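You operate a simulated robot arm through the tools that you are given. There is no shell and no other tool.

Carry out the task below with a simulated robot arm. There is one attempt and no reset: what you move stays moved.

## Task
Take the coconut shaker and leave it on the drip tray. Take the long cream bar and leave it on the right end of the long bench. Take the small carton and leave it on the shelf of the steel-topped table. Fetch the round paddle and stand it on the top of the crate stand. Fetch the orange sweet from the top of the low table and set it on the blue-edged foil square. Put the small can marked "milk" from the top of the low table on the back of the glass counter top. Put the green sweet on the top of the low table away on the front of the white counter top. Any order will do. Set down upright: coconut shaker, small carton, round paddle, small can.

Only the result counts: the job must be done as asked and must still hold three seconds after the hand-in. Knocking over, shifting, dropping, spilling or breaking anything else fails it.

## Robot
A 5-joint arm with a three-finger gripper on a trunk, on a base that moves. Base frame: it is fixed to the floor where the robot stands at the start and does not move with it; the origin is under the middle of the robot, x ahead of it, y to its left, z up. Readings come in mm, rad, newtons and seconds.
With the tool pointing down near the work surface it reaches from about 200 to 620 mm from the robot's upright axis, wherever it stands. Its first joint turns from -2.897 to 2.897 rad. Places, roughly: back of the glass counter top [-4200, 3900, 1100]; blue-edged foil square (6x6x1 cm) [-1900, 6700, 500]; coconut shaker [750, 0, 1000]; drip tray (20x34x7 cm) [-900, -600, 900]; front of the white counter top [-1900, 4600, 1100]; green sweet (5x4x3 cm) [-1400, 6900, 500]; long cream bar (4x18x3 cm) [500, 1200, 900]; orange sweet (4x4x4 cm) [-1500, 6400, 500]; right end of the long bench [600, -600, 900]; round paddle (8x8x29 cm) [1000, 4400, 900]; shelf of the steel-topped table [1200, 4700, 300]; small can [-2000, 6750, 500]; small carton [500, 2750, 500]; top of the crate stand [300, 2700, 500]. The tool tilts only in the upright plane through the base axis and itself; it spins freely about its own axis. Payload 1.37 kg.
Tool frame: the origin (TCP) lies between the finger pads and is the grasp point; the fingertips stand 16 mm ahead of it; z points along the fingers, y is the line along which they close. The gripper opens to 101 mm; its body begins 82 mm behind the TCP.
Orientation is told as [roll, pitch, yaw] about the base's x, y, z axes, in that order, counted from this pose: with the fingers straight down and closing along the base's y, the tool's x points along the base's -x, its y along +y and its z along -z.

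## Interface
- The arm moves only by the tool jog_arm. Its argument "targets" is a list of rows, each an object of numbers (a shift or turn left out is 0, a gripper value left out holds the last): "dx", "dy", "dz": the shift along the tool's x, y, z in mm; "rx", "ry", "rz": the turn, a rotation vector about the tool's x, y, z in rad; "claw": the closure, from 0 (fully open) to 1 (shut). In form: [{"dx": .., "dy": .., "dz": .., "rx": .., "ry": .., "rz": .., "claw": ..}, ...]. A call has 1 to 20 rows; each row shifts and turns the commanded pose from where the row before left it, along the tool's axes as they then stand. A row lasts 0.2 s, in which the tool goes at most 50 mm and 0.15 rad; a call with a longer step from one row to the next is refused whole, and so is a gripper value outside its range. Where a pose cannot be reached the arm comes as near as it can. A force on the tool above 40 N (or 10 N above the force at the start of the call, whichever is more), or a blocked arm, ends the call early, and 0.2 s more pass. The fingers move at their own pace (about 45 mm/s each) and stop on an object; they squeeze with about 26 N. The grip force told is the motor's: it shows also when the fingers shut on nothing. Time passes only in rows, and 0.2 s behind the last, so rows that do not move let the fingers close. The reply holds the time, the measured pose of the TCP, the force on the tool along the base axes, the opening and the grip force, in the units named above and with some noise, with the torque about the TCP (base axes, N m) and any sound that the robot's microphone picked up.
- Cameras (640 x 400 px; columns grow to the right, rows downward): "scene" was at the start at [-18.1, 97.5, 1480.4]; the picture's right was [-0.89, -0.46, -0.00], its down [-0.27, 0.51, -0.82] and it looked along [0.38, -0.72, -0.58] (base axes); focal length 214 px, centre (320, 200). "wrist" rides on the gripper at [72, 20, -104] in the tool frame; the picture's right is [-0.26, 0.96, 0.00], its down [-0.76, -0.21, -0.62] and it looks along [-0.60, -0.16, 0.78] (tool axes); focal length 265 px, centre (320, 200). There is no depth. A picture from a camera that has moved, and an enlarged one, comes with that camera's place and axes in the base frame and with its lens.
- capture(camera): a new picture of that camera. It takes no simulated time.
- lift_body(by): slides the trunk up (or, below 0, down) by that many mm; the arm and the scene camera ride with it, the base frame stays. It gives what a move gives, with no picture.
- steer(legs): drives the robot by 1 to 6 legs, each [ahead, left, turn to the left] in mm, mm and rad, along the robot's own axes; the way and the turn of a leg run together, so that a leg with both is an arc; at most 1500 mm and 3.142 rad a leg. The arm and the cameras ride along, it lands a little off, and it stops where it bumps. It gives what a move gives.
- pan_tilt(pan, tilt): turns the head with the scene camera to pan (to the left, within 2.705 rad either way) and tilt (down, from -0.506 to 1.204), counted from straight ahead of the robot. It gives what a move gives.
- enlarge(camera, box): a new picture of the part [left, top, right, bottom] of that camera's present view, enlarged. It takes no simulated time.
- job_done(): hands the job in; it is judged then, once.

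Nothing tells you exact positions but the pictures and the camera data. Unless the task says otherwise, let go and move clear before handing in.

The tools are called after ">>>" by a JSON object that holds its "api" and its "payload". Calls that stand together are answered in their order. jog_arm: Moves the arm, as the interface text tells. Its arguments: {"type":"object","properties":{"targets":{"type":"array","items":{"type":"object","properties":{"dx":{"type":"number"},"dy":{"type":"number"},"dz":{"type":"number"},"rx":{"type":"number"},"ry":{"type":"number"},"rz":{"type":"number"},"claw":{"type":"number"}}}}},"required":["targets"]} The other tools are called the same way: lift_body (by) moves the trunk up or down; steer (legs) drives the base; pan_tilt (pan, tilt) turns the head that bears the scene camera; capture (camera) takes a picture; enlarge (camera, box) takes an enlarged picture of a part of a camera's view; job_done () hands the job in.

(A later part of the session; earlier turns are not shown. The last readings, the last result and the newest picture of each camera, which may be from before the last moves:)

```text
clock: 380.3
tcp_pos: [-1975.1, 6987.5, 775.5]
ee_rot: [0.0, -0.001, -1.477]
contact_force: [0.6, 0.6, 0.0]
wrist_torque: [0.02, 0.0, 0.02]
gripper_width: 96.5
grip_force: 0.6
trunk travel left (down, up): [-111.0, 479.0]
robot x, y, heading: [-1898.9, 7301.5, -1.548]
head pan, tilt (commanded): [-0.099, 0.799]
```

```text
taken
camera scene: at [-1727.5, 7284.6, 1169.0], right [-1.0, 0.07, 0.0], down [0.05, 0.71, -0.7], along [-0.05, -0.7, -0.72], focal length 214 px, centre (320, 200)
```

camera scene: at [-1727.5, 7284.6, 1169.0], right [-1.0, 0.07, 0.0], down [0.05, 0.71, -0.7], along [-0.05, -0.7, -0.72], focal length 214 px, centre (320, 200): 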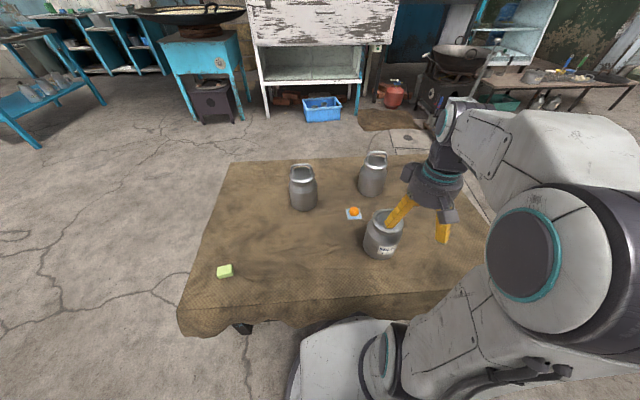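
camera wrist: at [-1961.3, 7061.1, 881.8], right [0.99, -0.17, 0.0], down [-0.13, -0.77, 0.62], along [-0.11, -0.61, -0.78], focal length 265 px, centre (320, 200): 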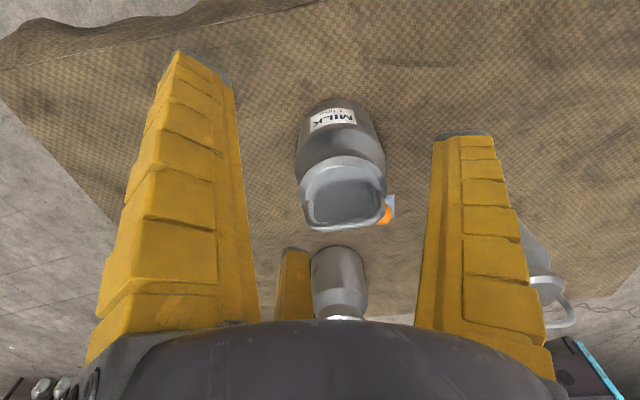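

The third can is indeed marked MILK. I'll enlarge the lid to see its handle.

>>> {"api": "enlarge", "payload": {"camera": "wrist", "box": [270, 100, 414, 240]}}

>>> {"api": "enlarge", "payload": {"camera": "scene", "box": [340, 190, 440, 270]}}

```text
2.86 times, centred on (342, 170) of wrist
camera zoom: at [-1961.3, 7061.1, 881.8], right [0.99, -0.17, 0.0], down [-0.13, -0.77, 0.62], along [-0.11, -0.61, -0.78], focal length 758 px, centre (257, 286)
```

zoom: 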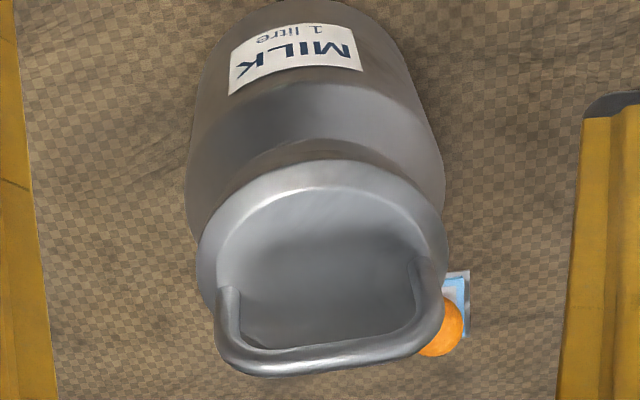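

```text
5.00 times, centred on (390, 230) of scene
camera zoom: at [-1727.5, 7284.6, 1169.0], right [-1.0, 0.07, 0.0], down [0.05, 0.71, -0.7], along [-0.05, -0.7, -0.72], focal length 1072 px, centre (-30, 50)
```

zoom: 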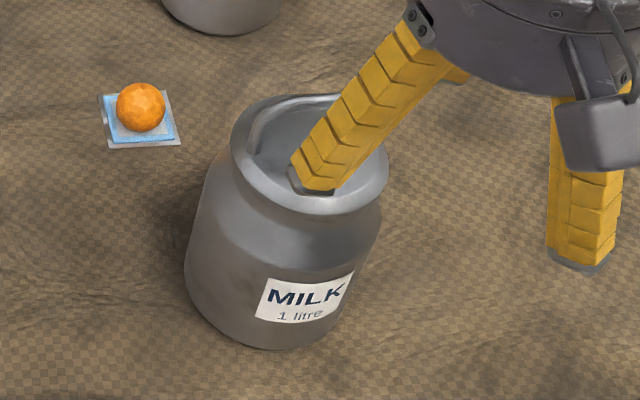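

The handle's bar runs along x, centred near [-1967, 6870] at z≈677. I turn the tool to match, partly close the fingers, and move above the bar.

>>> {"api": "jog_arm", "payload": {"targets": [{"rz": -0.1423}, {"rz": -0.1423}, {"rz": -0.1423}, {"rz": -0.1423}, {"rz": -0.1423}, {"rz": -0.1423}, {"rz": -0.1423}, {"rz": -0.1423}, {"rz": -0.1423}, {"rz": -0.1423}, {"rz": -0.1423}, {"claw": 0.55}, {}]}}

>>> {"api": "jog_arm", "payload": {"targets": [{"dx": 0.7, "dy": -40.8}, {"dx": 0.7, "dy": -40.8}, {"dx": 0.7, "dy": -40.8}, {}]}}

>>> {"api": "capture", "payload": {"camera": "wrist"}}

>>> {"api": "enlarge", "payload": {"camera": "wrist", "box": [240, 60, 400, 200]}}

```text
clock: 383.1
tcp_pos: [-1976.2, 6988.2, 778.6]
ee_rot: [-0.002, 0.001, 0.089]
contact_force: [-1.2, 0.5, 0.9]
wrist_torque: [0.01, -0.01, 0.01]
gripper_width: 49.2
grip_force: 2.3
trunk travel left (down, up): [-111.0, 479.0]
robot x, y, heading: [-1894.8, 7297.9, -1.544]
head pan, tilt (commanded): [-0.099, 0.799]
```

```text
clock: 384.1
tcp_pos: [-1970.6, 6865.3, 779.8]
ee_rot: [0.0, -0.002, 0.09]
contact_force: [0.1, 0.3, -0.5]
wrist_torque: [-0.03, 0.0, 0.03]
gripper_width: 49.5
grip_force: 2.8
trunk travel left (down, up): [-111.0, 479.0]
robot x, y, heading: [-1895.2, 7301.2, -1.548]
head pan, tilt (commanded): [-0.099, 0.799]
```

```text
taken
camera wrist: at [-2042.7, 6877.9, 885.2], right [0.18, 0.98, 0.0], down [0.77, -0.14, 0.62], along [0.61, -0.11, -0.78], focal length 265 px, centre (320, 200)
```

wrist: 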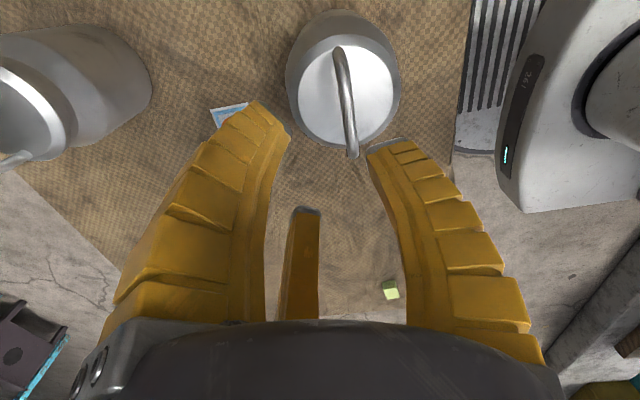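

```text
2.86 times, centred on (320, 130) of wrist
camera zoom: at [-2042.7, 6877.9, 885.2], right [0.18, 0.98, 0.0], down [0.77, -0.14, 0.62], along [0.61, -0.11, -0.78], focal length 758 px, centre (320, 400)
```

zoom: 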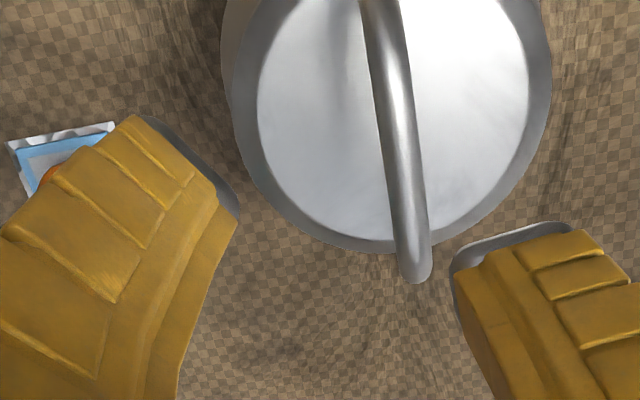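

From this side the bar is better measured: y≈6887, z≈695. I correct the position and descend partway for another look.

>>> {"api": "jog_arm", "payload": {"targets": [{"dx": -7, "dy": 15.4}, {"dz": 20}, {"dz": 20}, {}]}}

>>> {"api": "capture", "payload": {"camera": "wrist"}}

>>> {"api": "enlarge", "payload": {"camera": "scene", "box": [330, 170, 450, 270]}}

```text
clock: 385.1
tcp_pos: [-1963.4, 6882.9, 738.7]
ee_rot: [-0.001, -0.001, 0.09]
contact_force: [0.5, 1.5, -0.5]
wrist_torque: [-0.03, 0.02, 0.02]
gripper_width: 49.3
grip_force: 3.4
trunk travel left (down, up): [-111.0, 479.0]
robot x, y, heading: [-1897.4, 7300.8, -1.548]
head pan, tilt (commanded): [-0.099, 0.799]
```

```text
taken
camera wrist: at [-2036.1, 6895.3, 844.2], right [0.18, 0.98, 0.0], down [0.77, -0.14, 0.62], along [0.61, -0.11, -0.78], focal length 265 px, centre (320, 200)
```

wrist: 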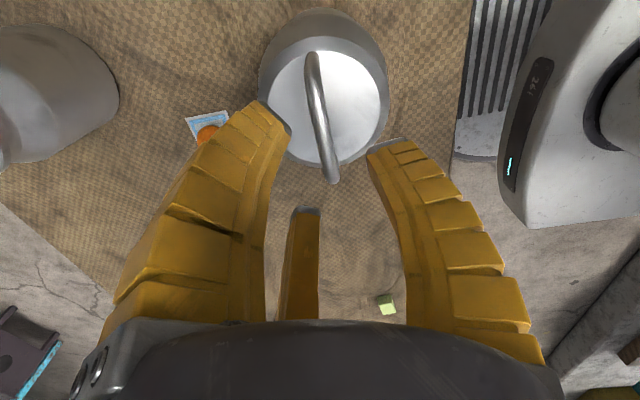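

```text
4.00 times, centred on (390, 220) of scene
camera zoom: at [-1727.5, 7284.4, 1169.0], right [-1.0, 0.07, 0.0], down [0.05, 0.71, -0.7], along [-0.05, -0.7, -0.72], focal length 858 px, centre (40, 120)
```

zoom: 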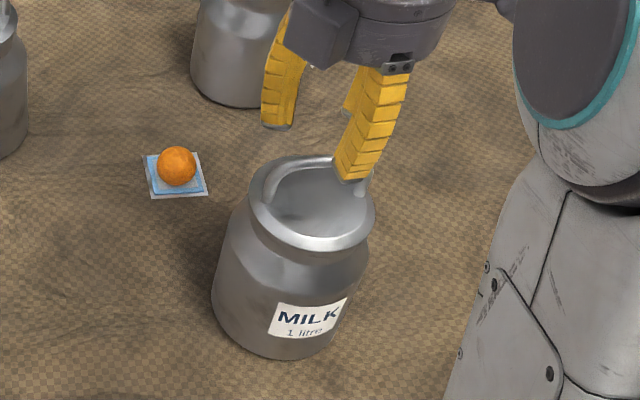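

The bar is well between the fingers. I shift 6 mm along it and descend to the bar's level, then close.

>>> {"api": "jog_arm", "payload": {"targets": [{"dx": 6, "dy": -0.5}, {"dz": 15}, {"dz": 15}, {"dz": 12}, {}]}}

>>> {"api": "capture", "payload": {"camera": "wrist"}}

>>> {"api": "enlarge", "payload": {"camera": "scene", "box": [350, 180, 430, 250]}}

```text
clock: 386.3
tcp_pos: [-1970.0, 6880.6, 695.5]
ee_rot: [-0.002, 0.0, 0.088]
contact_force: [-0.5, -0.3, 0.7]
wrist_torque: [0.0, -0.01, -0.01]
gripper_width: 49.7
grip_force: 3.0
trunk travel left (down, up): [-111.0, 479.0]
robot x, y, heading: [-1896.2, 7298.6, -1.549]
head pan, tilt (commanded): [-0.099, 0.799]
```

```text
taken
camera wrist: at [-2041.6, 6893.7, 801.2], right [0.18, 0.98, 0.0], down [0.77, -0.14, 0.62], along [0.61, -0.11, -0.78], focal length 265 px, centre (320, 200)
```

wrist: 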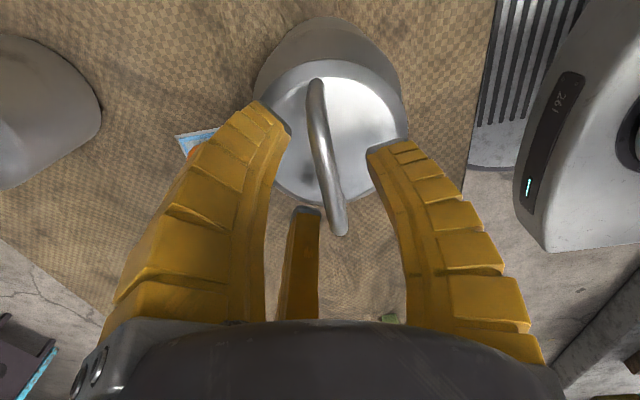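

```text
5.71 times, centred on (390, 215) of scene
camera zoom: at [-1727.5, 7284.4, 1169.0], right [-1.0, 0.07, 0.0], down [0.05, 0.71, -0.7], along [-0.05, -0.7, -0.72], focal length 1226 px, centre (-80, 114)
```

zoom: 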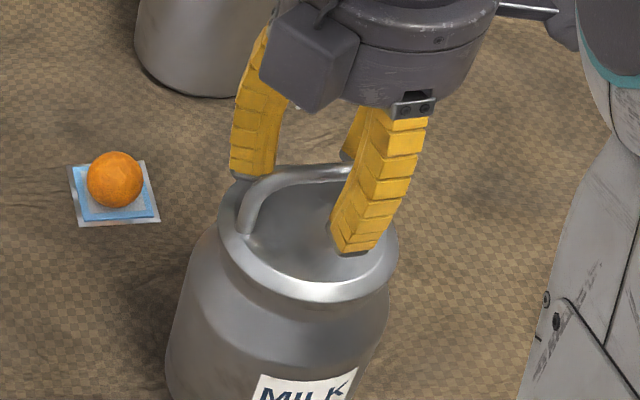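

The bar is at the tool's level now. I go 5 mm lower and close on the handle.

>>> {"api": "jog_arm", "payload": {"targets": [{"dz": 5}, {}, {"claw": 0.65}, {"claw": 0.75}, {"claw": 0.85}, {"claw": 1}, {}, {}]}}

>>> {"api": "capture", "payload": {"camera": "wrist"}}

>>> {"api": "enlarge", "payload": {"camera": "scene", "box": [350, 180, 430, 250]}}

```text
clock: 388.1
tcp_pos: [-1968.4, 6880.7, 688.0]
ee_rot: [0.001, 0.0, 0.089]
contact_force: [0.2, -0.6, -1.2]
wrist_torque: [-0.01, 0.04, -0.02]
gripper_width: 5.9
grip_force: 26.2
trunk travel left (down, up): [-111.0, 479.0]
robot x, y, heading: [-1900.4, 7299.5, -1.547]
head pan, tilt (commanded): [-0.099, 0.799]
```

```text
taken
camera wrist: at [-2042.1, 6893.4, 794.9], right [0.18, 0.98, 0.0], down [0.77, -0.14, 0.62], along [0.61, -0.11, -0.78], focal length 265 px, centre (320, 200)
```

wrist: 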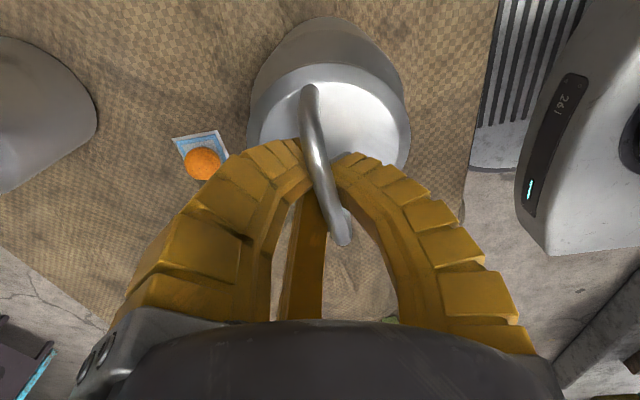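

```text
5.71 times, centred on (390, 215) of scene
camera zoom: at [-1727.7, 7283.8, 1168.8], right [-1.0, 0.07, 0.0], down [0.05, 0.72, -0.7], along [-0.05, -0.69, -0.72], focal length 1226 px, centre (-80, 114)
```

zoom: 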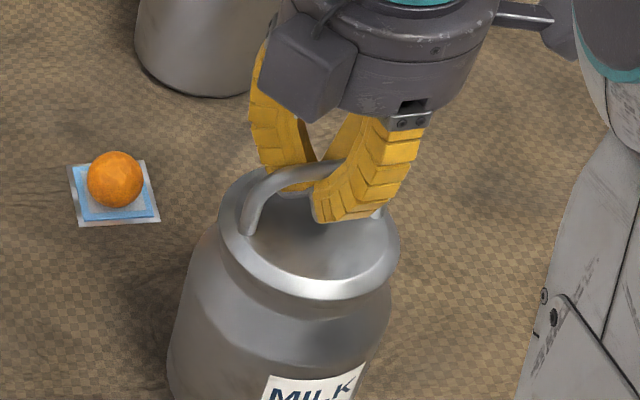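

The fingers have closed under and around the bar. I lift slowly and watch the weight.

>>> {"api": "jog_arm", "payload": {"targets": [{"dz": -3}, {"dz": -3}, {"dz": -4}, {}, {}]}}

>>> {"api": "jog_arm", "payload": {"targets": [{"dz": -10}, {"dz": -10}, {"dz": -10}, {}]}}

>>> {"api": "capture", "payload": {"camera": "scene"}}

>>> {"api": "capture", "payload": {"camera": "wrist"}}

```text
clock: 389.3
tcp_pos: [-1968.1, 6880.5, 700.1]
ee_rot: [0.001, 0.0, 0.09]
contact_force: [0.6, -0.4, -11.2]
wrist_torque: [-0.07, 0.02, 0.0]
gripper_width: 6.1
grip_force: 26.5
trunk travel left (down, up): [-111.0, 479.0]
robot x, y, heading: [-1895.7, 7298.3, -1.549]
head pan, tilt (commanded): [-0.099, 0.799]
```

```text
clock: 390.3
tcp_pos: [-1969.6, 6879.8, 728.8]
ee_rot: [0.0, 0.0, 0.09]
contact_force: [-0.2, -0.2, -10.8]
wrist_torque: [-0.06, 0.01, -0.01]
gripper_width: 5.9
grip_force: 26.0
trunk travel left (down, up): [-111.0, 479.0]
robot x, y, heading: [-1898.3, 7295.8, -1.545]
head pan, tilt (commanded): [-0.099, 0.799]
```

```text
taken
camera scene: at [-1727.7, 7283.8, 1169.0], right [-1.0, 0.07, 0.0], down [0.05, 0.72, -0.7], along [-0.05, -0.69, -0.72], focal length 214 px, centre (320, 200)
```

scene: 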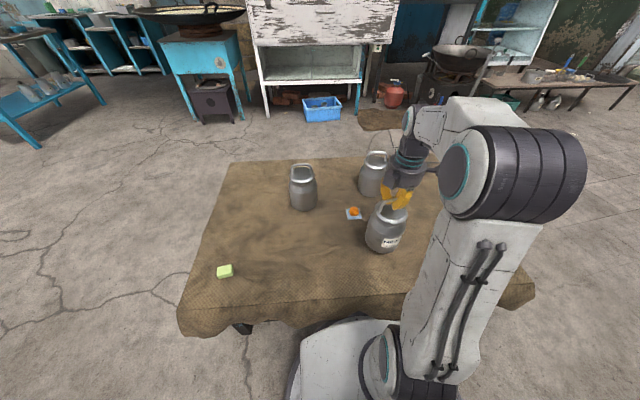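

```text
taken
camera wrist: at [-2042.2, 6893.4, 835.4], right [0.18, 0.98, 0.0], down [0.77, -0.14, 0.62], along [0.61, -0.11, -0.78], focal length 265 px, centre (320, 200)
```

wrist: 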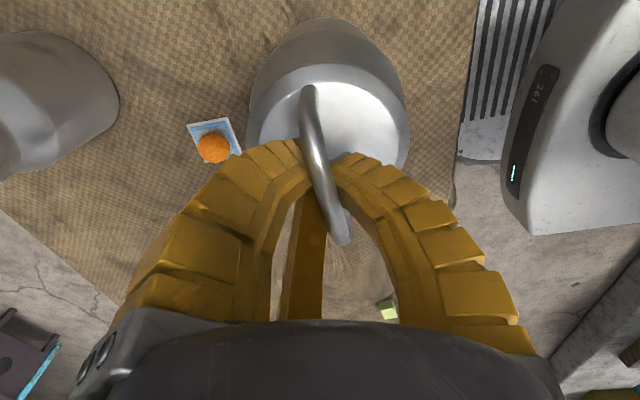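

The milk can is lifted and hangs level (about 1.1 kg). I raise the trunk, retract the arm and look toward the glass counter.

>>> {"api": "lift_body", "payload": {"by": 290}}

>>> {"api": "jog_arm", "payload": {"targets": [{"dx": -6, "dy": 30}, {"dx": -6, "dy": 30}, {"dx": -8, "dy": 32}, {"dx": -10, "dy": 34}, {}]}}

>>> {"api": "pan_tilt", "payload": {"pan": -0.6, "tilt": 0.3}}

>>> {"api": "capture", "payload": {"camera": "scene"}}

>>> {"api": "pan_tilt", "payload": {"pan": 0, "tilt": 0.4}}

>>> {"api": "capture", "payload": {"camera": "scene"}}

```text
clock: 393.2
tcp_pos: [-1969.5, 6880.3, 1019.6]
ee_rot: [0.0, 0.001, 0.09]
contact_force: [-0.1, 0.6, -11.1]
wrist_torque: [-0.03, 0.0, 0.03]
gripper_width: 6.0
grip_force: 26.1
trunk travel left (down, up): [-401.0, 189.0]
robot x, y, heading: [-1897.4, 7302.7, -1.55]
head pan, tilt (commanded): [-0.099, 0.799]
```

```text
clock: 394.4
tcp_pos: [-1952.8, 7007.9, 1019.3]
ee_rot: [-0.002, 0.001, 0.089]
contact_force: [0.3, -0.3, -11.1]
wrist_torque: [-0.08, 0.0, 0.05]
gripper_width: 6.1
grip_force: 25.8
trunk travel left (down, up): [-401.0, 189.0]
robot x, y, heading: [-1893.8, 7300.9, -1.55]
head pan, tilt (commanded): [-0.099, 0.799]
```

```text
clock: 395.3
tcp_pos: [-1953.4, 7007.0, 1020.1]
ee_rot: [-0.001, 0.0, 0.089]
contact_force: [-1.0, -0.3, -10.7]
wrist_torque: [-0.02, 0.0, 0.02]
gripper_width: 6.1
grip_force: 26.0
trunk travel left (down, up): [-401.0, 189.0]
robot x, y, heading: [-1898.4, 7301.5, -1.545]
head pan, tilt (commanded): [-0.6, 0.3]
```

```text
taken
camera scene: at [-1772.4, 7286.0, 1503.2], right [-0.84, 0.54, 0.0], down [0.16, 0.25, -0.95], along [-0.52, -0.8, -0.3], focal length 214 px, centre (320, 200)
```

scene: 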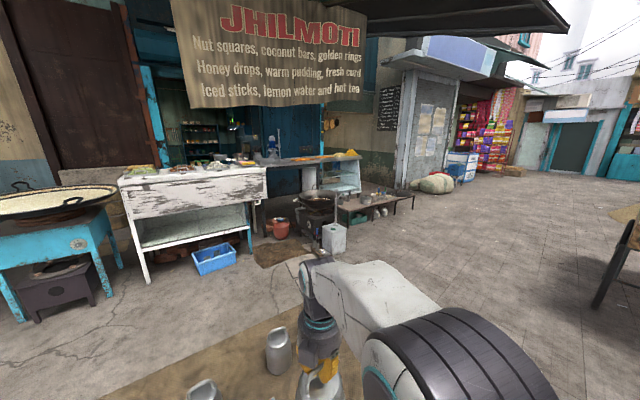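

```text
clock: 396.3
tcp_pos: [-1954.1, 7008.5, 1019.8]
ee_rot: [0.001, 0.0, 0.09]
contact_force: [-0.7, -0.8, -10.7]
wrist_torque: [-0.02, -0.01, -0.03]
gripper_width: 6.2
grip_force: 25.8
trunk travel left (down, up): [-401.0, 189.0]
robot x, y, heading: [-1893.6, 7299.6, -1.546]
head pan, tilt (commanded): [0.0, 0.4]
```

```text
taken
camera scene: at [-1719.4, 7271.8, 1494.1], right [-1.0, -0.02, 0.0], down [-0.01, 0.39, -0.92], along [0.02, -0.92, -0.39], focal length 214 px, centre (320, 200)
```

scene: 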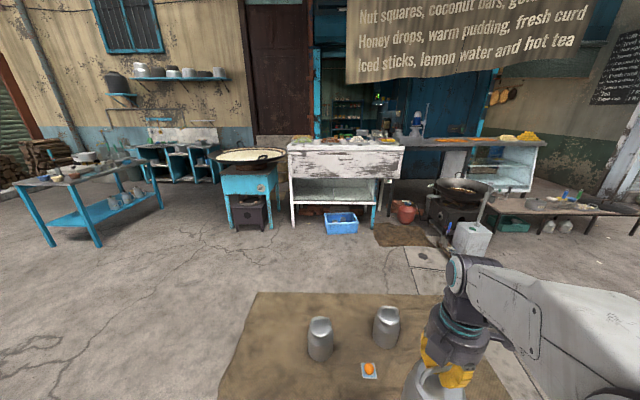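

The glass counter's back side must be reached from the shop side, the way I came out. I drive back around with the can: first east past the low table, then turn and check.

>>> {"api": "steer", "payload": {"legs": [[-120, 0, 0], [0, 1050, 0], [0, 1050, 0], [0, 0, 1.546]]}}

>>> {"api": "capture", "payload": {"camera": "wrist"}}

```text
clock: 411.2
tcp_pos: [477.0, 7341.5, 1020.2]
ee_rot: [0.0, 0.001, 1.558]
contact_force: [-0.3, 0.2, -11.5]
wrist_torque: [0.02, 0.0, 0.03]
gripper_width: 6.1
grip_force: 25.8
trunk travel left (down, up): [-401.0, 189.0]
robot x, y, heading: [196.0, 7430.9, -0.079]
head pan, tilt (commanded): [0.0, 0.4]
```

```text
taken
camera wrist: at [456.7, 7269.3, 1125.5], right [-0.96, 0.28, 0.0], down [0.22, 0.75, 0.62], along [0.17, 0.6, -0.78], focal length 265 px, centre (320, 200)
```

wrist: 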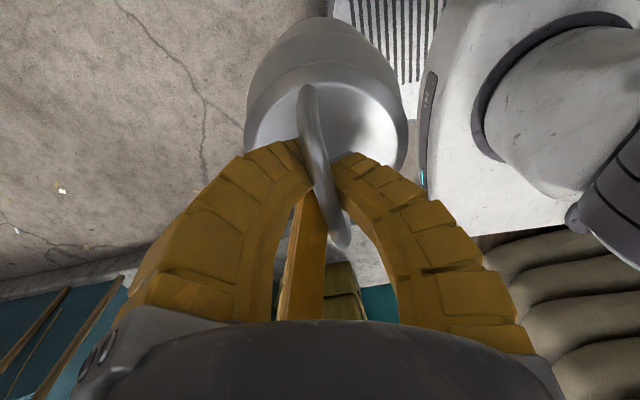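

The can hangs steadily. I drive south along the open gap.

>>> {"api": "steer", "payload": {"legs": [[0, 0, 0.079], [0, -1300, 0], [0, -1300, 0]]}}

>>> {"api": "pan_tilt", "payload": {"pan": -1.3, "tilt": 0.5}}

>>> {"api": "capture", "payload": {"camera": "scene"}}

```text
clock: 424.4
tcp_pos: [531.5, 4750.3, 1018.8]
ee_rot: [0.001, 0.001, 1.65]
contact_force: [0.4, -0.9, -10.1]
wrist_torque: [0.01, -0.05, 0.01]
gripper_width: 6.0
grip_force: 26.0
trunk travel left (down, up): [-401.0, 189.0]
robot x, y, heading: [242.1, 4809.4, 0.016]
head pan, tilt (commanded): [0.0, 0.4]
```

```text
clock: 425.9
tcp_pos: [531.5, 4749.6, 1019.9]
ee_rot: [0.001, -0.001, 1.652]
contact_force: [-0.2, -1.2, -11.3]
wrist_torque: [-0.03, -0.04, 0.03]
gripper_width: 6.2
grip_force: 26.1
trunk travel left (down, up): [-401.0, 189.0]
robot x, y, heading: [241.7, 4810.7, 0.013]
head pan, tilt (commanded): [-1.3, 0.499]
```

```text
taken
camera scene: at [204.1, 4896.5, 1485.0], right [-0.96, -0.28, 0.0], down [-0.14, 0.46, -0.88], along [0.25, -0.84, -0.48], focal length 214 px, centre (320, 200)
```

scene: 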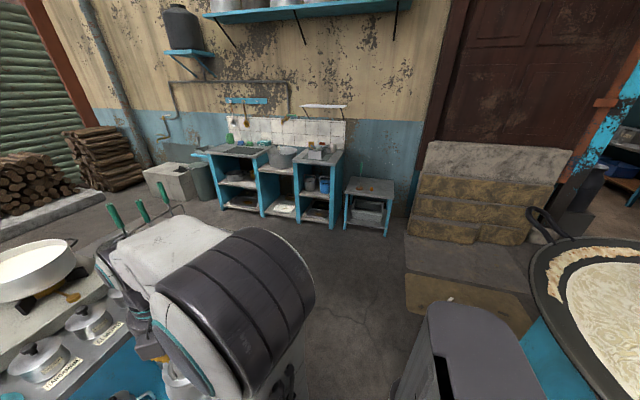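

I check the paddle on the crate stand from here.

>>> {"api": "enlarge", "payload": {"camera": "scene", "box": [328, 140, 424, 240]}}

```text
4.00 times, centred on (376, 190) of scene
camera zoom: at [204.1, 4896.5, 1485.0], right [-0.96, -0.28, 0.0], down [-0.14, 0.46, -0.88], along [0.25, -0.84, -0.48], focal length 858 px, centre (96, 240)
```

zoom: 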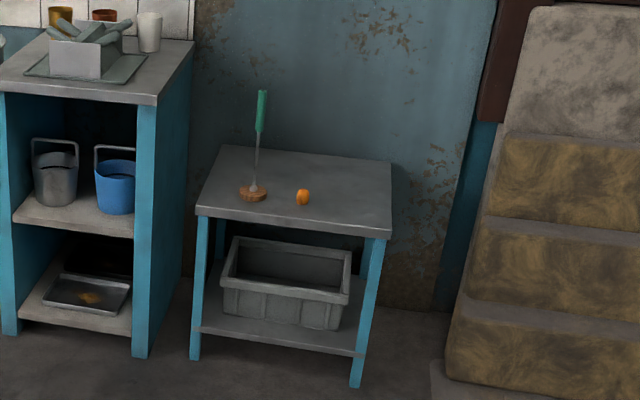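

The paddle still stands well. I continue south, then back west along the corridor behind the counters.

>>> {"api": "steer", "payload": {"legs": [[0, -830, -0.013], [0, -820, 0]]}}

>>> {"api": "steer", "payload": {"legs": [[-900, 0, 0], [-900, 0, 0]]}}

```text
clock: 434.1
tcp_pos: [554.5, 3125.7, 1018.6]
ee_rot: [0.001, -0.002, 1.649]
contact_force: [0.0, 0.5, -10.8]
wrist_torque: [-0.01, -0.02, 0.02]
gripper_width: 5.8
grip_force: 26.7
trunk travel left (down, up): [-401.0, 189.0]
robot x, y, heading: [262.9, 3185.9, 0.015]
head pan, tilt (commanded): [-1.3, 0.499]
stopped in leg 2: the robot was blocked; the commanded pose is now the measured one
```

```text
clock: 443.0
tcp_pos: [-1202.4, 3126.9, 1019.2]
ee_rot: [0.002, 0.001, 1.629]
contact_force: [0.0, -0.1, -10.9]
wrist_torque: [0.01, -0.01, -0.01]
gripper_width: 6.0
grip_force: 26.7
trunk travel left (down, up): [-401.0, 189.0]
robot x, y, heading: [-1495.0, 3192.0, -0.004]
head pan, tilt (commanded): [-1.3, 0.499]
```

The base got blocked near the crate stand, so I must check that the paddle and the stand were not disturbed.

>>> {"api": "pan_tilt", "payload": {"pan": -0.25, "tilt": 0.4}}

>>> {"api": "capture", "payload": {"camera": "scene"}}

>>> {"api": "enlarge", "payload": {"camera": "scene", "box": [256, 110, 384, 190]}}

```text
clock: 444.3
tcp_pos: [-1201.7, 3127.9, 1019.1]
ee_rot: [0.002, -0.001, 1.631]
contact_force: [0.4, 0.4, -11.0]
wrist_torque: [0.03, -0.07, 0.01]
gripper_width: 6.0
grip_force: 25.8
trunk travel left (down, up): [-401.0, 189.0]
robot x, y, heading: [-1489.0, 3193.4, -0.004]
head pan, tilt (commanded): [-0.25, 0.4]
```

```text
taken
camera scene: at [-1460.7, 3345.3, 1494.1], right [-0.25, -0.97, 0.0], down [-0.38, 0.1, -0.92], along [0.89, -0.23, -0.39], focal length 214 px, centre (320, 200)
```

scene: 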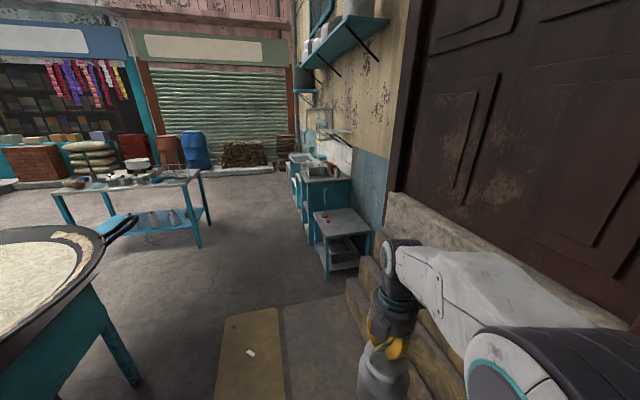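

```text
5.00 times, centred on (320, 150) of scene
camera zoom: at [-1460.7, 3345.3, 1494.1], right [-0.25, -0.97, 0.0], down [-0.38, 0.1, -0.92], along [0.89, -0.23, -0.39], focal length 1072 px, centre (320, 450)
```

zoom: 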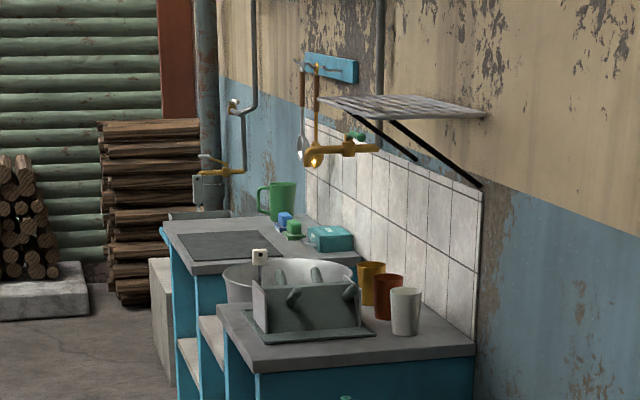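

>>> {"api": "enlarge", "payload": {"camera": "scene", "box": [280, 180, 400, 280]}}

```text
4.00 times, centred on (340, 230) of scene
camera zoom: at [-1460.7, 3345.3, 1494.1], right [-0.25, -0.97, 0.0], down [-0.38, 0.1, -0.92], along [0.89, -0.23, -0.39], focal length 858 px, centre (240, 80)
```

zoom: 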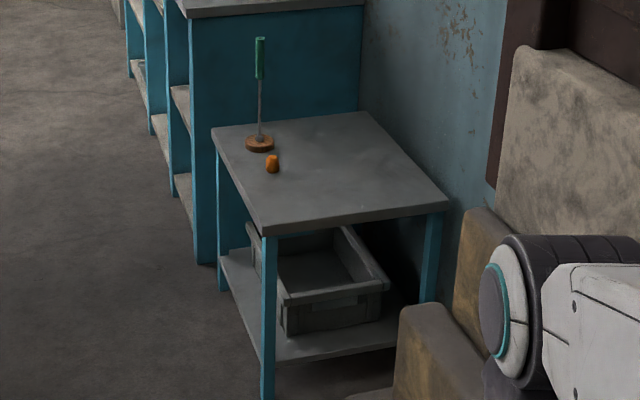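

The paddle and the stand are fine. I continue west past the shop door to reach the back of the glass counter.

>>> {"api": "steer", "payload": {"legs": [[-950, 0, 0]]}}

>>> {"api": "pan_tilt", "payload": {"pan": 2.5, "tilt": 0.4}}

>>> {"api": "capture", "payload": {"camera": "scene"}}

>>> {"api": "pan_tilt", "payload": {"pan": 2.0, "tilt": 0.5}}

>>> {"api": "capture", "payload": {"camera": "scene"}}

```text
clock: 449.2
tcp_pos: [-2141.2, 3130.3, 1020.0]
ee_rot: [0.001, 0.0, 1.63]
contact_force: [-0.3, -0.9, -10.9]
wrist_torque: [0.0, -0.07, -0.02]
gripper_width: 5.8
grip_force: 25.7
trunk travel left (down, up): [-401.0, 189.0]
robot x, y, heading: [-2433.2, 3196.8, -0.006]
head pan, tilt (commanded): [-0.25, 0.4]
```

```text
clock: 451.7
tcp_pos: [-2140.5, 3132.0, 1019.9]
ee_rot: [0.003, 0.001, 1.631]
contact_force: [0.4, 0.8, -11.8]
wrist_torque: [-0.01, -0.04, 0.0]
gripper_width: 5.9
grip_force: 26.2
trunk travel left (down, up): [-401.0, 189.0]
robot x, y, heading: [-2430.9, 3193.7, -0.002]
head pan, tilt (commanded): [2.499, 0.4]
```

```text
taken
camera scene: at [-2563.1, 3427.5, 1494.1], right [0.6, 0.8, 0.0], down [0.31, -0.23, -0.92], along [-0.74, 0.55, -0.39], focal length 214 px, centre (320, 200)
```

scene: 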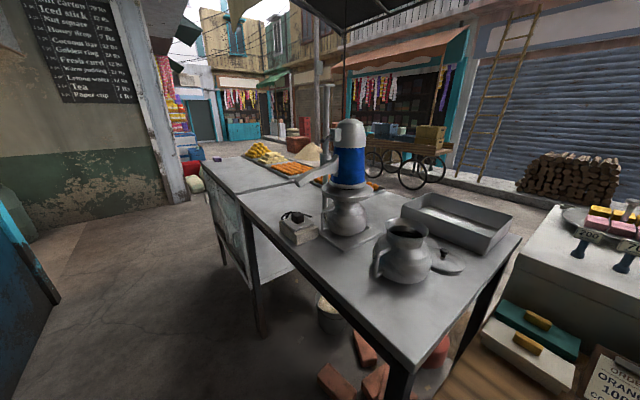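

```text
clock: 452.6
tcp_pos: [-2141.3, 3131.0, 1019.0]
ee_rot: [0.001, 0.0, 1.631]
contact_force: [0.2, 0.1, -11.9]
wrist_torque: [0.0, -0.04, -0.03]
gripper_width: 6.0
grip_force: 25.6
trunk travel left (down, up): [-401.0, 189.0]
robot x, y, heading: [-2430.7, 3197.9, -0.003]
head pan, tilt (commanded): [2.0, 0.499]
```

```text
taken
camera scene: at [-2526.8, 3454.6, 1485.0], right [0.91, 0.41, 0.0], down [0.2, -0.44, -0.88], along [-0.36, 0.8, -0.48], focal length 214 px, centre (320, 200)
```

scene: 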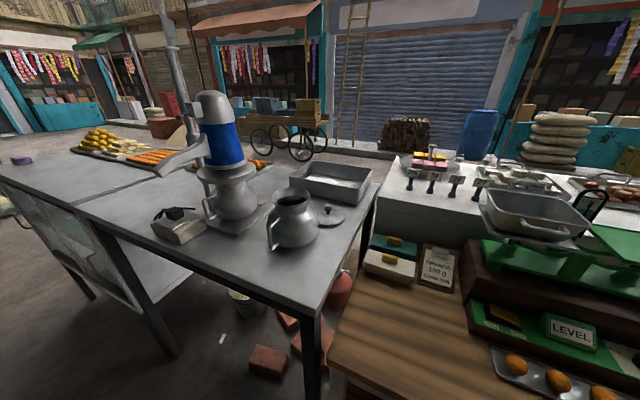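

The glass counter continues to the left of the steel table with the juicer. I'll enlarge it.

>>> {"api": "enlarge", "payload": {"camera": "scene", "box": [0, 100, 240, 250]}}

>>> {"api": "pan_tilt", "payload": {"pan": 2.6, "tilt": 0.5}}

>>> {"api": "enlarge", "payload": {"camera": "scene", "box": [180, 80, 420, 230]}}

```text
2.67 times, centred on (120, 175) of scene
camera zoom: at [-2526.8, 3454.6, 1485.0], right [0.91, 0.41, 0.0], down [0.2, -0.44, -0.88], along [-0.36, 0.8, -0.48], focal length 572 px, centre (853, 267)
```

zoom: 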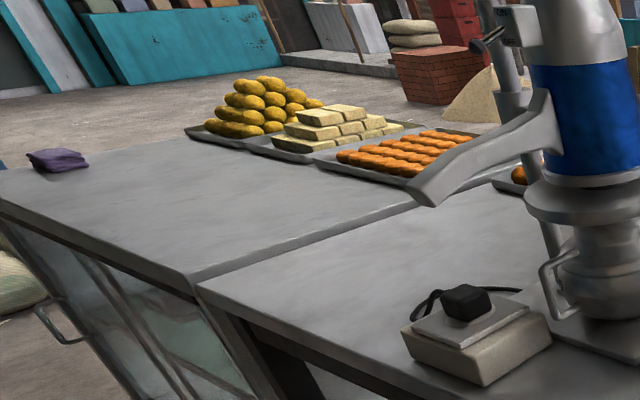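

```text
clock: 453.6
tcp_pos: [-2140.8, 3130.9, 1019.2]
ee_rot: [0.001, 0.001, 1.63]
contact_force: [-0.2, 0.5, -10.6]
wrist_torque: [0.01, -0.04, -0.01]
gripper_width: 6.0
grip_force: 25.6
trunk travel left (down, up): [-401.0, 189.0]
robot x, y, heading: [-2435.0, 3196.2, -0.001]
head pan, tilt (commanded): [2.601, 0.499]
```

```text
2.67 times, centred on (300, 155) of scene
camera zoom: at [-2567.0, 3418.9, 1485.0], right [0.52, 0.85, 0.0], down [0.41, -0.25, -0.88], along [-0.75, 0.46, -0.48], focal length 572 px, centre (373, 320)
```

zoom: 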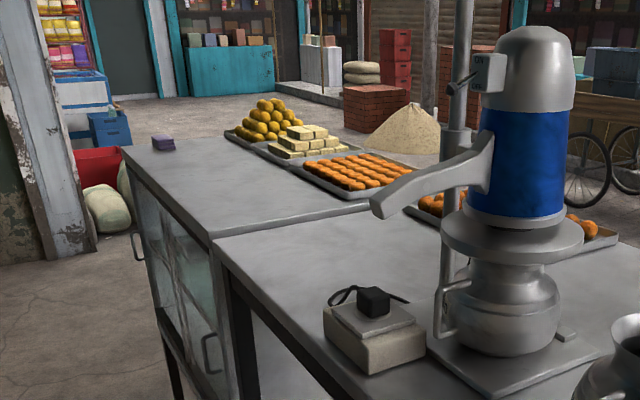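

The glass counter's top is at z≈1038, its back edge at y≈3733 from x≈-3766 to -4810, free along the back. I drive to stand behind it.

>>> {"api": "steer", "payload": {"legs": [[-900, 0, 0], [-850, 60, 0]]}}

>>> {"api": "lift_body", "payload": {"by": 180}}

>>> {"api": "pan_tilt", "payload": {"pan": 1.5, "tilt": 0.6}}

>>> {"api": "capture", "payload": {"camera": "scene"}}

```text
clock: 462.3
tcp_pos: [-3858.0, 3209.3, 1019.4]
ee_rot: [0.002, 0.0, 1.633]
contact_force: [-0.1, 0.8, -12.2]
wrist_torque: [0.02, -0.03, -0.01]
gripper_width: 6.2
grip_force: 25.6
trunk travel left (down, up): [-401.0, 189.0]
robot x, y, heading: [-4146.7, 3274.8, 0.001]
head pan, tilt (commanded): [2.601, 0.499]
```

```text
clock: 464.3
tcp_pos: [-3857.9, 3208.7, 1199.5]
ee_rot: [0.001, -0.001, 1.632]
contact_force: [0.4, 1.0, -10.5]
wrist_torque: [-0.01, -0.02, -0.03]
gripper_width: 6.0
grip_force: 25.7
trunk travel left (down, up): [-581.0, 9.0]
robot x, y, heading: [-4152.3, 3276.6, -0.003]
head pan, tilt (commanded): [2.601, 0.499]
```

```text
clock: 465.6
tcp_pos: [-3859.5, 3207.9, 1199.7]
ee_rot: [0.001, 0.0, 1.632]
contact_force: [0.5, -0.1, -10.9]
wrist_torque: [-0.01, -0.04, 0.0]
gripper_width: 6.1
grip_force: 26.2
trunk travel left (down, up): [-581.0, 9.0]
robot x, y, heading: [-4149.6, 3273.2, 0.002]
head pan, tilt (commanded): [1.499, 0.6]
```

```text
taken
camera scene: at [-4201.7, 3537.7, 1655.9], right [1.0, -0.07, 0.0], down [-0.04, -0.56, -0.83], along [0.06, 0.82, -0.56], focal length 214 px, centre (320, 200)
```

scene: 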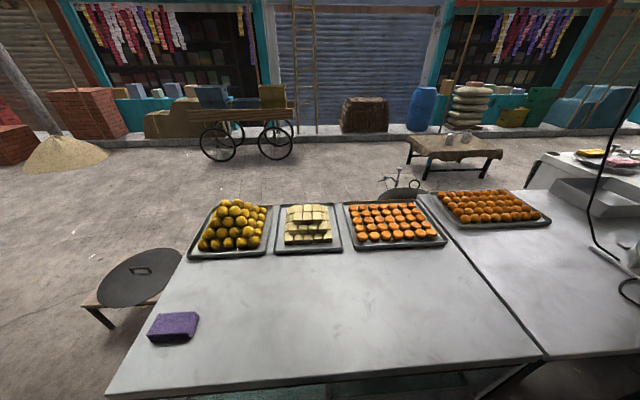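

The back half of the glass counter is free. I raise the can, swing the arm to the left in a wide path, and then move the base closer.

>>> {"api": "jog_arm", "payload": {"targets": [{"dz": -25}, {"dz": -25}, {"dz": -25}, {"dx": -31.4, "dy": -4.2}, {"dx": -31.4, "dy": -4.2}, {"dx": -31.4, "dy": -4.2}, {"dx": -31.4, "dy": -4.2}, {"dx": -31.4, "dy": -4.2}, {"dx": -31.4, "dy": -4.2}, {"dx": -31.4, "dy": -4.2}, {"dx": -31.4, "dy": -4.2}, {"dx": -31.4, "dy": -4.2}, {"dx": -31.4, "dy": -4.2}, {}]}}

>>> {"api": "jog_arm", "payload": {"targets": [{"dx": -21.5, "dy": 31.2}, {"dx": -21.5, "dy": 31.2}, {"dx": -21.5, "dy": 31.2}, {"dx": -21.5, "dy": 31.2}, {"dx": -21.5, "dy": 31.2}, {"dx": -21.5, "dy": 31.2}, {"dx": -21.5, "dy": 31.2}, {"dx": -21.5, "dy": 31.2}, {"dx": -21.5, "dy": 31.2}, {"dx": -21.5, "dy": 31.2}, {}]}}

>>> {"api": "capture", "payload": {"camera": "wrist"}}

>>> {"api": "capture", "payload": {"camera": "scene"}}

```text
clock: 468.6
tcp_pos: [-3836.6, 3527.1, 1275.0]
ee_rot: [0.002, -0.001, 1.631]
contact_force: [0.6, -0.2, -11.6]
wrist_torque: [0.03, -0.01, 0.03]
gripper_width: 6.1
grip_force: 26.1
trunk travel left (down, up): [-581.0, 9.0]
robot x, y, heading: [-4148.6, 3271.1, -0.0]
head pan, tilt (commanded): [1.499, 0.6]
```

```text
clock: 471.0
tcp_pos: [-4162.2, 3721.0, 1273.9]
ee_rot: [0.0, 0.001, 1.631]
contact_force: [0.1, -3.0, -9.4]
wrist_torque: [-0.11, -0.07, 0.03]
gripper_width: 5.9
grip_force: 26.1
trunk travel left (down, up): [-581.0, 9.0]
robot x, y, heading: [-4153.3, 3272.1, 0.001]
head pan, tilt (commanded): [1.499, 0.6]
```

```text
taken
camera wrist: at [-4176.7, 3647.6, 1378.6], right [-0.98, 0.2, 0.0], down [0.16, 0.77, 0.62], along [0.13, 0.61, -0.78], focal length 265 px, centre (320, 200)
```

wrist: 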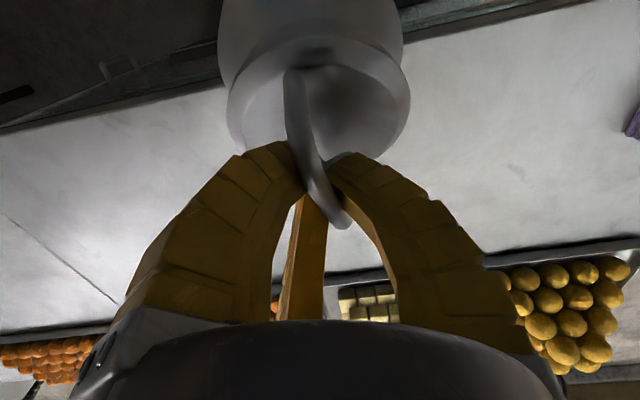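

```text
taken
camera scene: at [-4202.0, 3537.9, 1655.8], right [1.0, -0.07, 0.0], down [-0.04, -0.56, -0.83], along [0.06, 0.82, -0.56], focal length 214 px, centre (320, 200)
```

scene: 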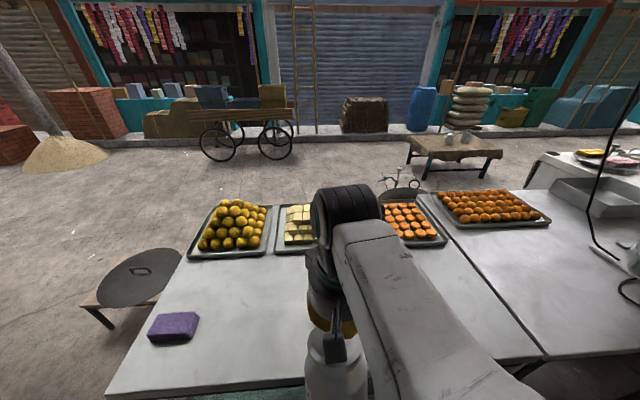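

The force shows the can just grazing the counter edge — the top is nearer z≈1076. I raise the hand 35 mm at once.

>>> {"api": "jog_arm", "payload": {"targets": [{"dz": -10}, {"dz": -15}, {"dz": -10}, {}]}}

>>> {"api": "capture", "payload": {"camera": "wrist"}}

>>> {"api": "pan_tilt", "payload": {"pan": 1.4, "tilt": 0.9}}

>>> {"api": "capture", "payload": {"camera": "scene"}}

```text
clock: 472.0
tcp_pos: [-4162.9, 3721.9, 1308.3]
ee_rot: [0.0, 0.0, 1.631]
contact_force: [-1.1, 0.7, -11.4]
wrist_torque: [0.42, -0.02, 0.01]
gripper_width: 6.2
grip_force: 26.0
trunk travel left (down, up): [-581.0, 9.0]
robot x, y, heading: [-4148.4, 3272.1, -0.002]
head pan, tilt (commanded): [1.499, 0.6]
```

```text
taken
camera wrist: at [-4177.3, 3648.5, 1414.7], right [-0.98, 0.21, 0.0], down [0.16, 0.77, 0.62], along [0.13, 0.61, -0.78], focal length 265 px, centre (320, 200)
```

wrist: 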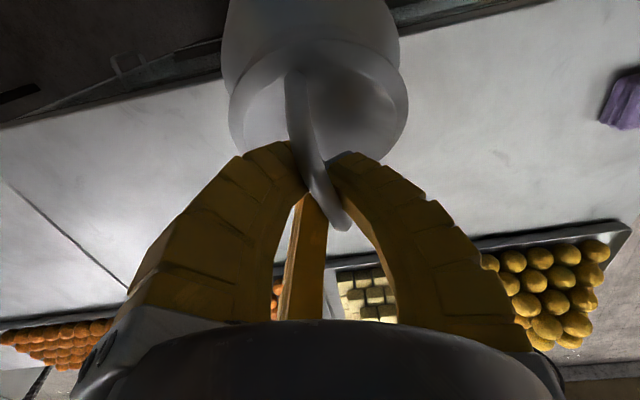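

```text
clock: 472.8
tcp_pos: [-4163.3, 3721.8, 1308.8]
ee_rot: [0.001, 0.0, 1.632]
contact_force: [-0.2, 0.8, -11.1]
wrist_torque: [0.44, -0.03, 0.0]
gripper_width: 6.0
grip_force: 26.3
trunk travel left (down, up): [-581.0, 9.0]
robot x, y, heading: [-4149.8, 3273.0, -0.0]
head pan, tilt (commanded): [1.4, 0.901]
```

```text
taken
camera scene: at [-4195.8, 3525.1, 1630.9], right [0.98, -0.17, 0.0], down [-0.14, -0.77, -0.62], along [0.11, 0.61, -0.78], focal length 214 px, centre (320, 200)
```

scene: 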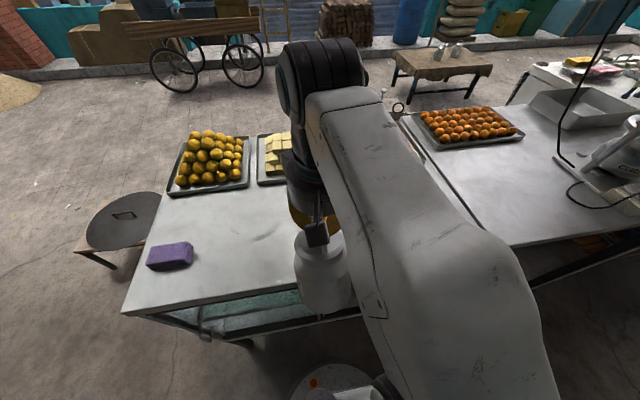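

The graze tilted the can a little in the grip (the wrist torque shows it). I can right it by tilting the tool outward in the arm's plane; I do this in small steps while watching the torque.

>>> {"api": "jog_arm", "payload": {"targets": [{"ry": -0.05}, {"ry": -0.05}, {}, {}]}}

>>> {"api": "capture", "payload": {"camera": "wrist"}}

>>> {"api": "enlarge", "payload": {"camera": "scene", "box": [260, 180, 420, 320]}}

```text
clock: 473.8
tcp_pos: [-4161.9, 3722.3, 1310.1]
ee_rot: [0.012, -0.098, 1.632]
contact_force: [0.8, 0.2, -11.2]
wrist_torque: [0.3, -0.03, 0.01]
gripper_width: 5.7
grip_force: 25.2
trunk travel left (down, up): [-581.0, 9.0]
robot x, y, heading: [-4148.8, 3273.3, -0.001]
head pan, tilt (commanded): [1.4, 0.901]
```

```text
taken
camera wrist: at [-4174.6, 3638.1, 1408.2], right [-0.98, 0.2, 0.04], down [0.17, 0.7, 0.69], along [0.12, 0.68, -0.72], focal length 265 px, centre (320, 200)
```

wrist: 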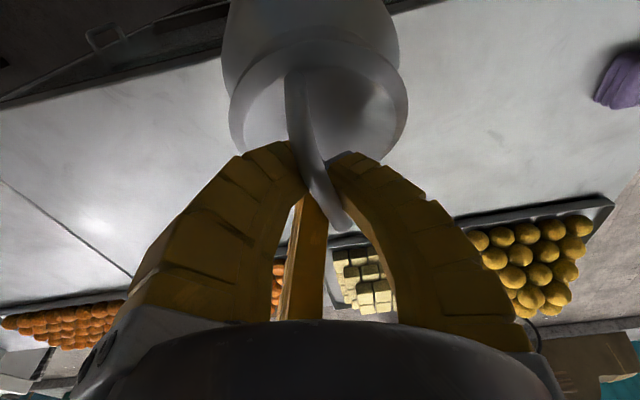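

```text
2.86 times, centred on (340, 250) of scene
camera zoom: at [-4195.8, 3525.0, 1630.9], right [0.98, -0.17, 0.0], down [-0.14, -0.77, -0.62], along [0.11, 0.61, -0.78], focal length 613 px, centre (263, 57)
```

zoom: 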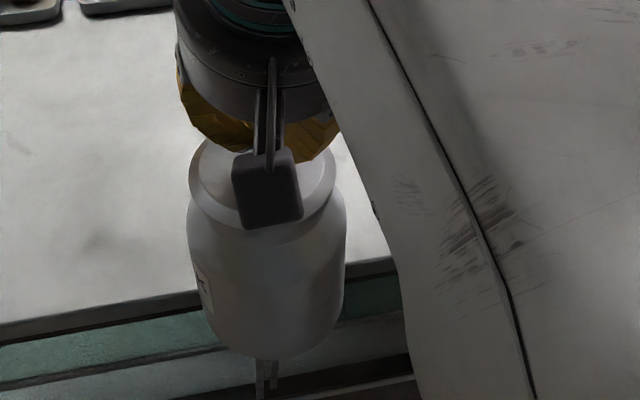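

The torque falls as I tilt (0.43→0.30), and the geometry suggests about 0.14 rad more. I continue.

>>> {"api": "jog_arm", "payload": {"targets": [{"ry": -0.07}, {"ry": -0.07}, {}, {}]}}

>>> {"api": "enlarge", "payload": {"camera": "scene", "box": [260, 180, 420, 320]}}

>>> {"api": "capture", "payload": {"camera": "wrist"}}

```text
clock: 474.8
tcp_pos: [-4156.4, 3720.9, 1308.5]
ee_rot: [0.021, -0.238, 1.632]
contact_force: [0.0, -1.0, -11.3]
wrist_torque: [0.14, -0.05, 0.04]
gripper_width: 5.7
grip_force: 26.1
out of reach, approached as far as the arm can: row 2
trunk travel left (down, up): [-581.0, 9.0]
robot x, y, heading: [-4152.1, 3276.4, -0.002]
head pan, tilt (commanded): [1.4, 0.901]
```

```text
2.86 times, centred on (340, 250) of scene
camera zoom: at [-4195.8, 3525.0, 1630.9], right [0.98, -0.17, 0.0], down [-0.14, -0.77, -0.62], along [0.11, 0.61, -0.78], focal length 613 px, centre (263, 57)
```

zoom: 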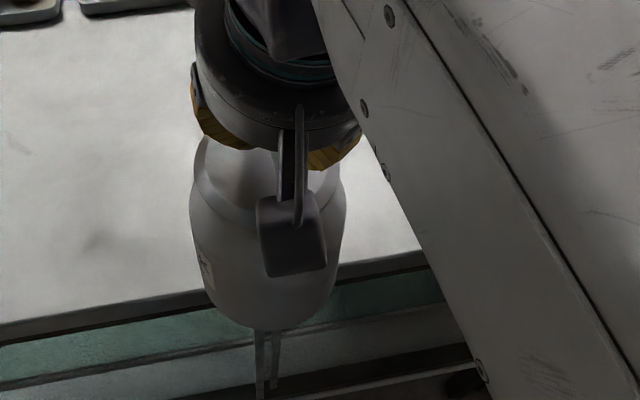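

```text
taken
camera wrist: at [-4168.0, 3625.5, 1395.8], right [-0.98, 0.19, 0.08], down [0.18, 0.6, 0.78], along [0.1, 0.77, -0.62], focal length 265 px, centre (320, 200)
```

wrist: 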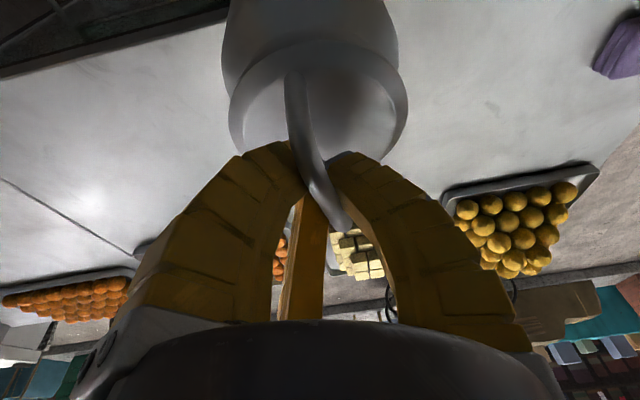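

The can is nearly upright again (torque small, geometry matches a vertical can). I move the base 110 mm closer so the can is over the counter's back part.

>>> {"api": "steer", "payload": {"legs": [[0, 110, 0]]}}

>>> {"api": "capture", "payload": {"camera": "scene"}}

>>> {"api": "capture", "payload": {"camera": "wrist"}}

```text
clock: 476.0
tcp_pos: [-4157.4, 3829.7, 1310.0]
ee_rot: [0.022, -0.235, 1.633]
contact_force: [0.1, 0.9, -11.8]
wrist_torque: [0.15, -0.04, 0.0]
gripper_width: 5.9
grip_force: 25.9
trunk travel left (down, up): [-581.0, 9.0]
robot x, y, heading: [-4150.4, 3381.7, 0.001]
head pan, tilt (commanded): [1.4, 0.901]
```

```text
taken
camera scene: at [-4195.6, 3634.3, 1630.6], right [0.98, -0.17, 0.0], down [-0.14, -0.77, -0.62], along [0.11, 0.61, -0.78], focal length 214 px, centre (320, 200)
```

scene: 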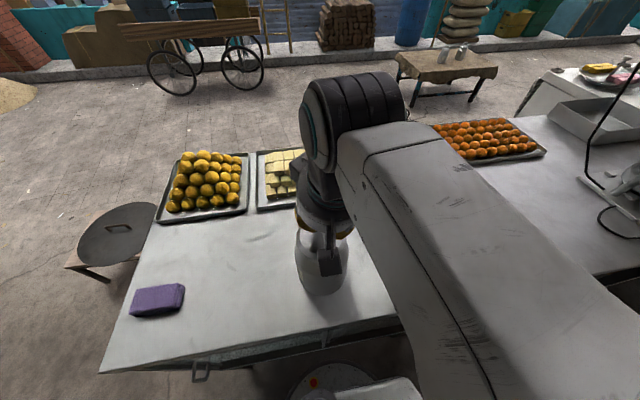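

```text
taken
camera wrist: at [-4167.8, 3734.7, 1395.1], right [-0.98, 0.19, 0.08], down [0.18, 0.6, 0.78], along [0.1, 0.77, -0.63], focal length 265 px, centre (320, 200)
```

wrist: 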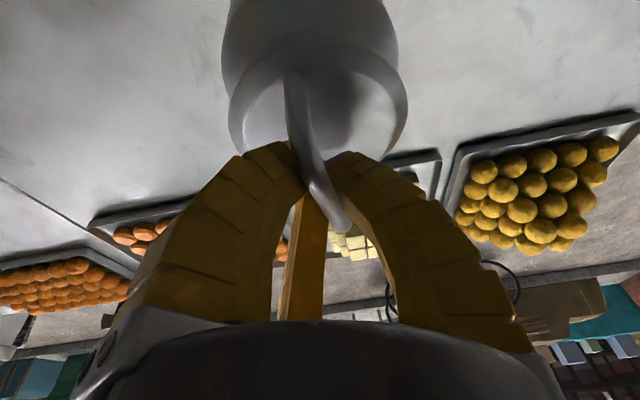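

The can hovers above the counter's back part. I lower it straight down in small steps, watching force and torque.

>>> {"api": "jog_arm", "payload": {"targets": [{"dx": 1.87, "dz": 7.8}, {"dx": 1.87, "dz": 7.8}, {"dx": 1.4, "dz": 5.8}, {}]}}

>>> {"api": "jog_arm", "payload": {"targets": [{"dx": 0.7, "dz": 2.9}, {"dx": 0.7, "dz": 2.9}, {}]}}

```text
clock: 477.0
tcp_pos: [-4157.4, 3829.2, 1287.0]
ee_rot: [0.021, -0.237, 1.63]
contact_force: [0.3, 0.4, -10.3]
wrist_torque: [0.16, -0.04, 0.0]
gripper_width: 5.9
grip_force: 25.8
trunk travel left (down, up): [-581.0, 9.0]
robot x, y, heading: [-4154.9, 3380.6, -0.001]
head pan, tilt (commanded): [1.4, 0.901]
```

```text
clock: 477.8
tcp_pos: [-4157.0, 3830.1, 1280.3]
ee_rot: [0.02, -0.237, 1.632]
contact_force: [-0.4, 0.8, -11.2]
wrist_torque: [0.11, -0.01, 0.02]
gripper_width: 6.2
grip_force: 26.5
trunk travel left (down, up): [-581.0, 9.0]
robot x, y, heading: [-4153.1, 3375.1, 0.002]
head pan, tilt (commanded): [1.4, 0.901]
```

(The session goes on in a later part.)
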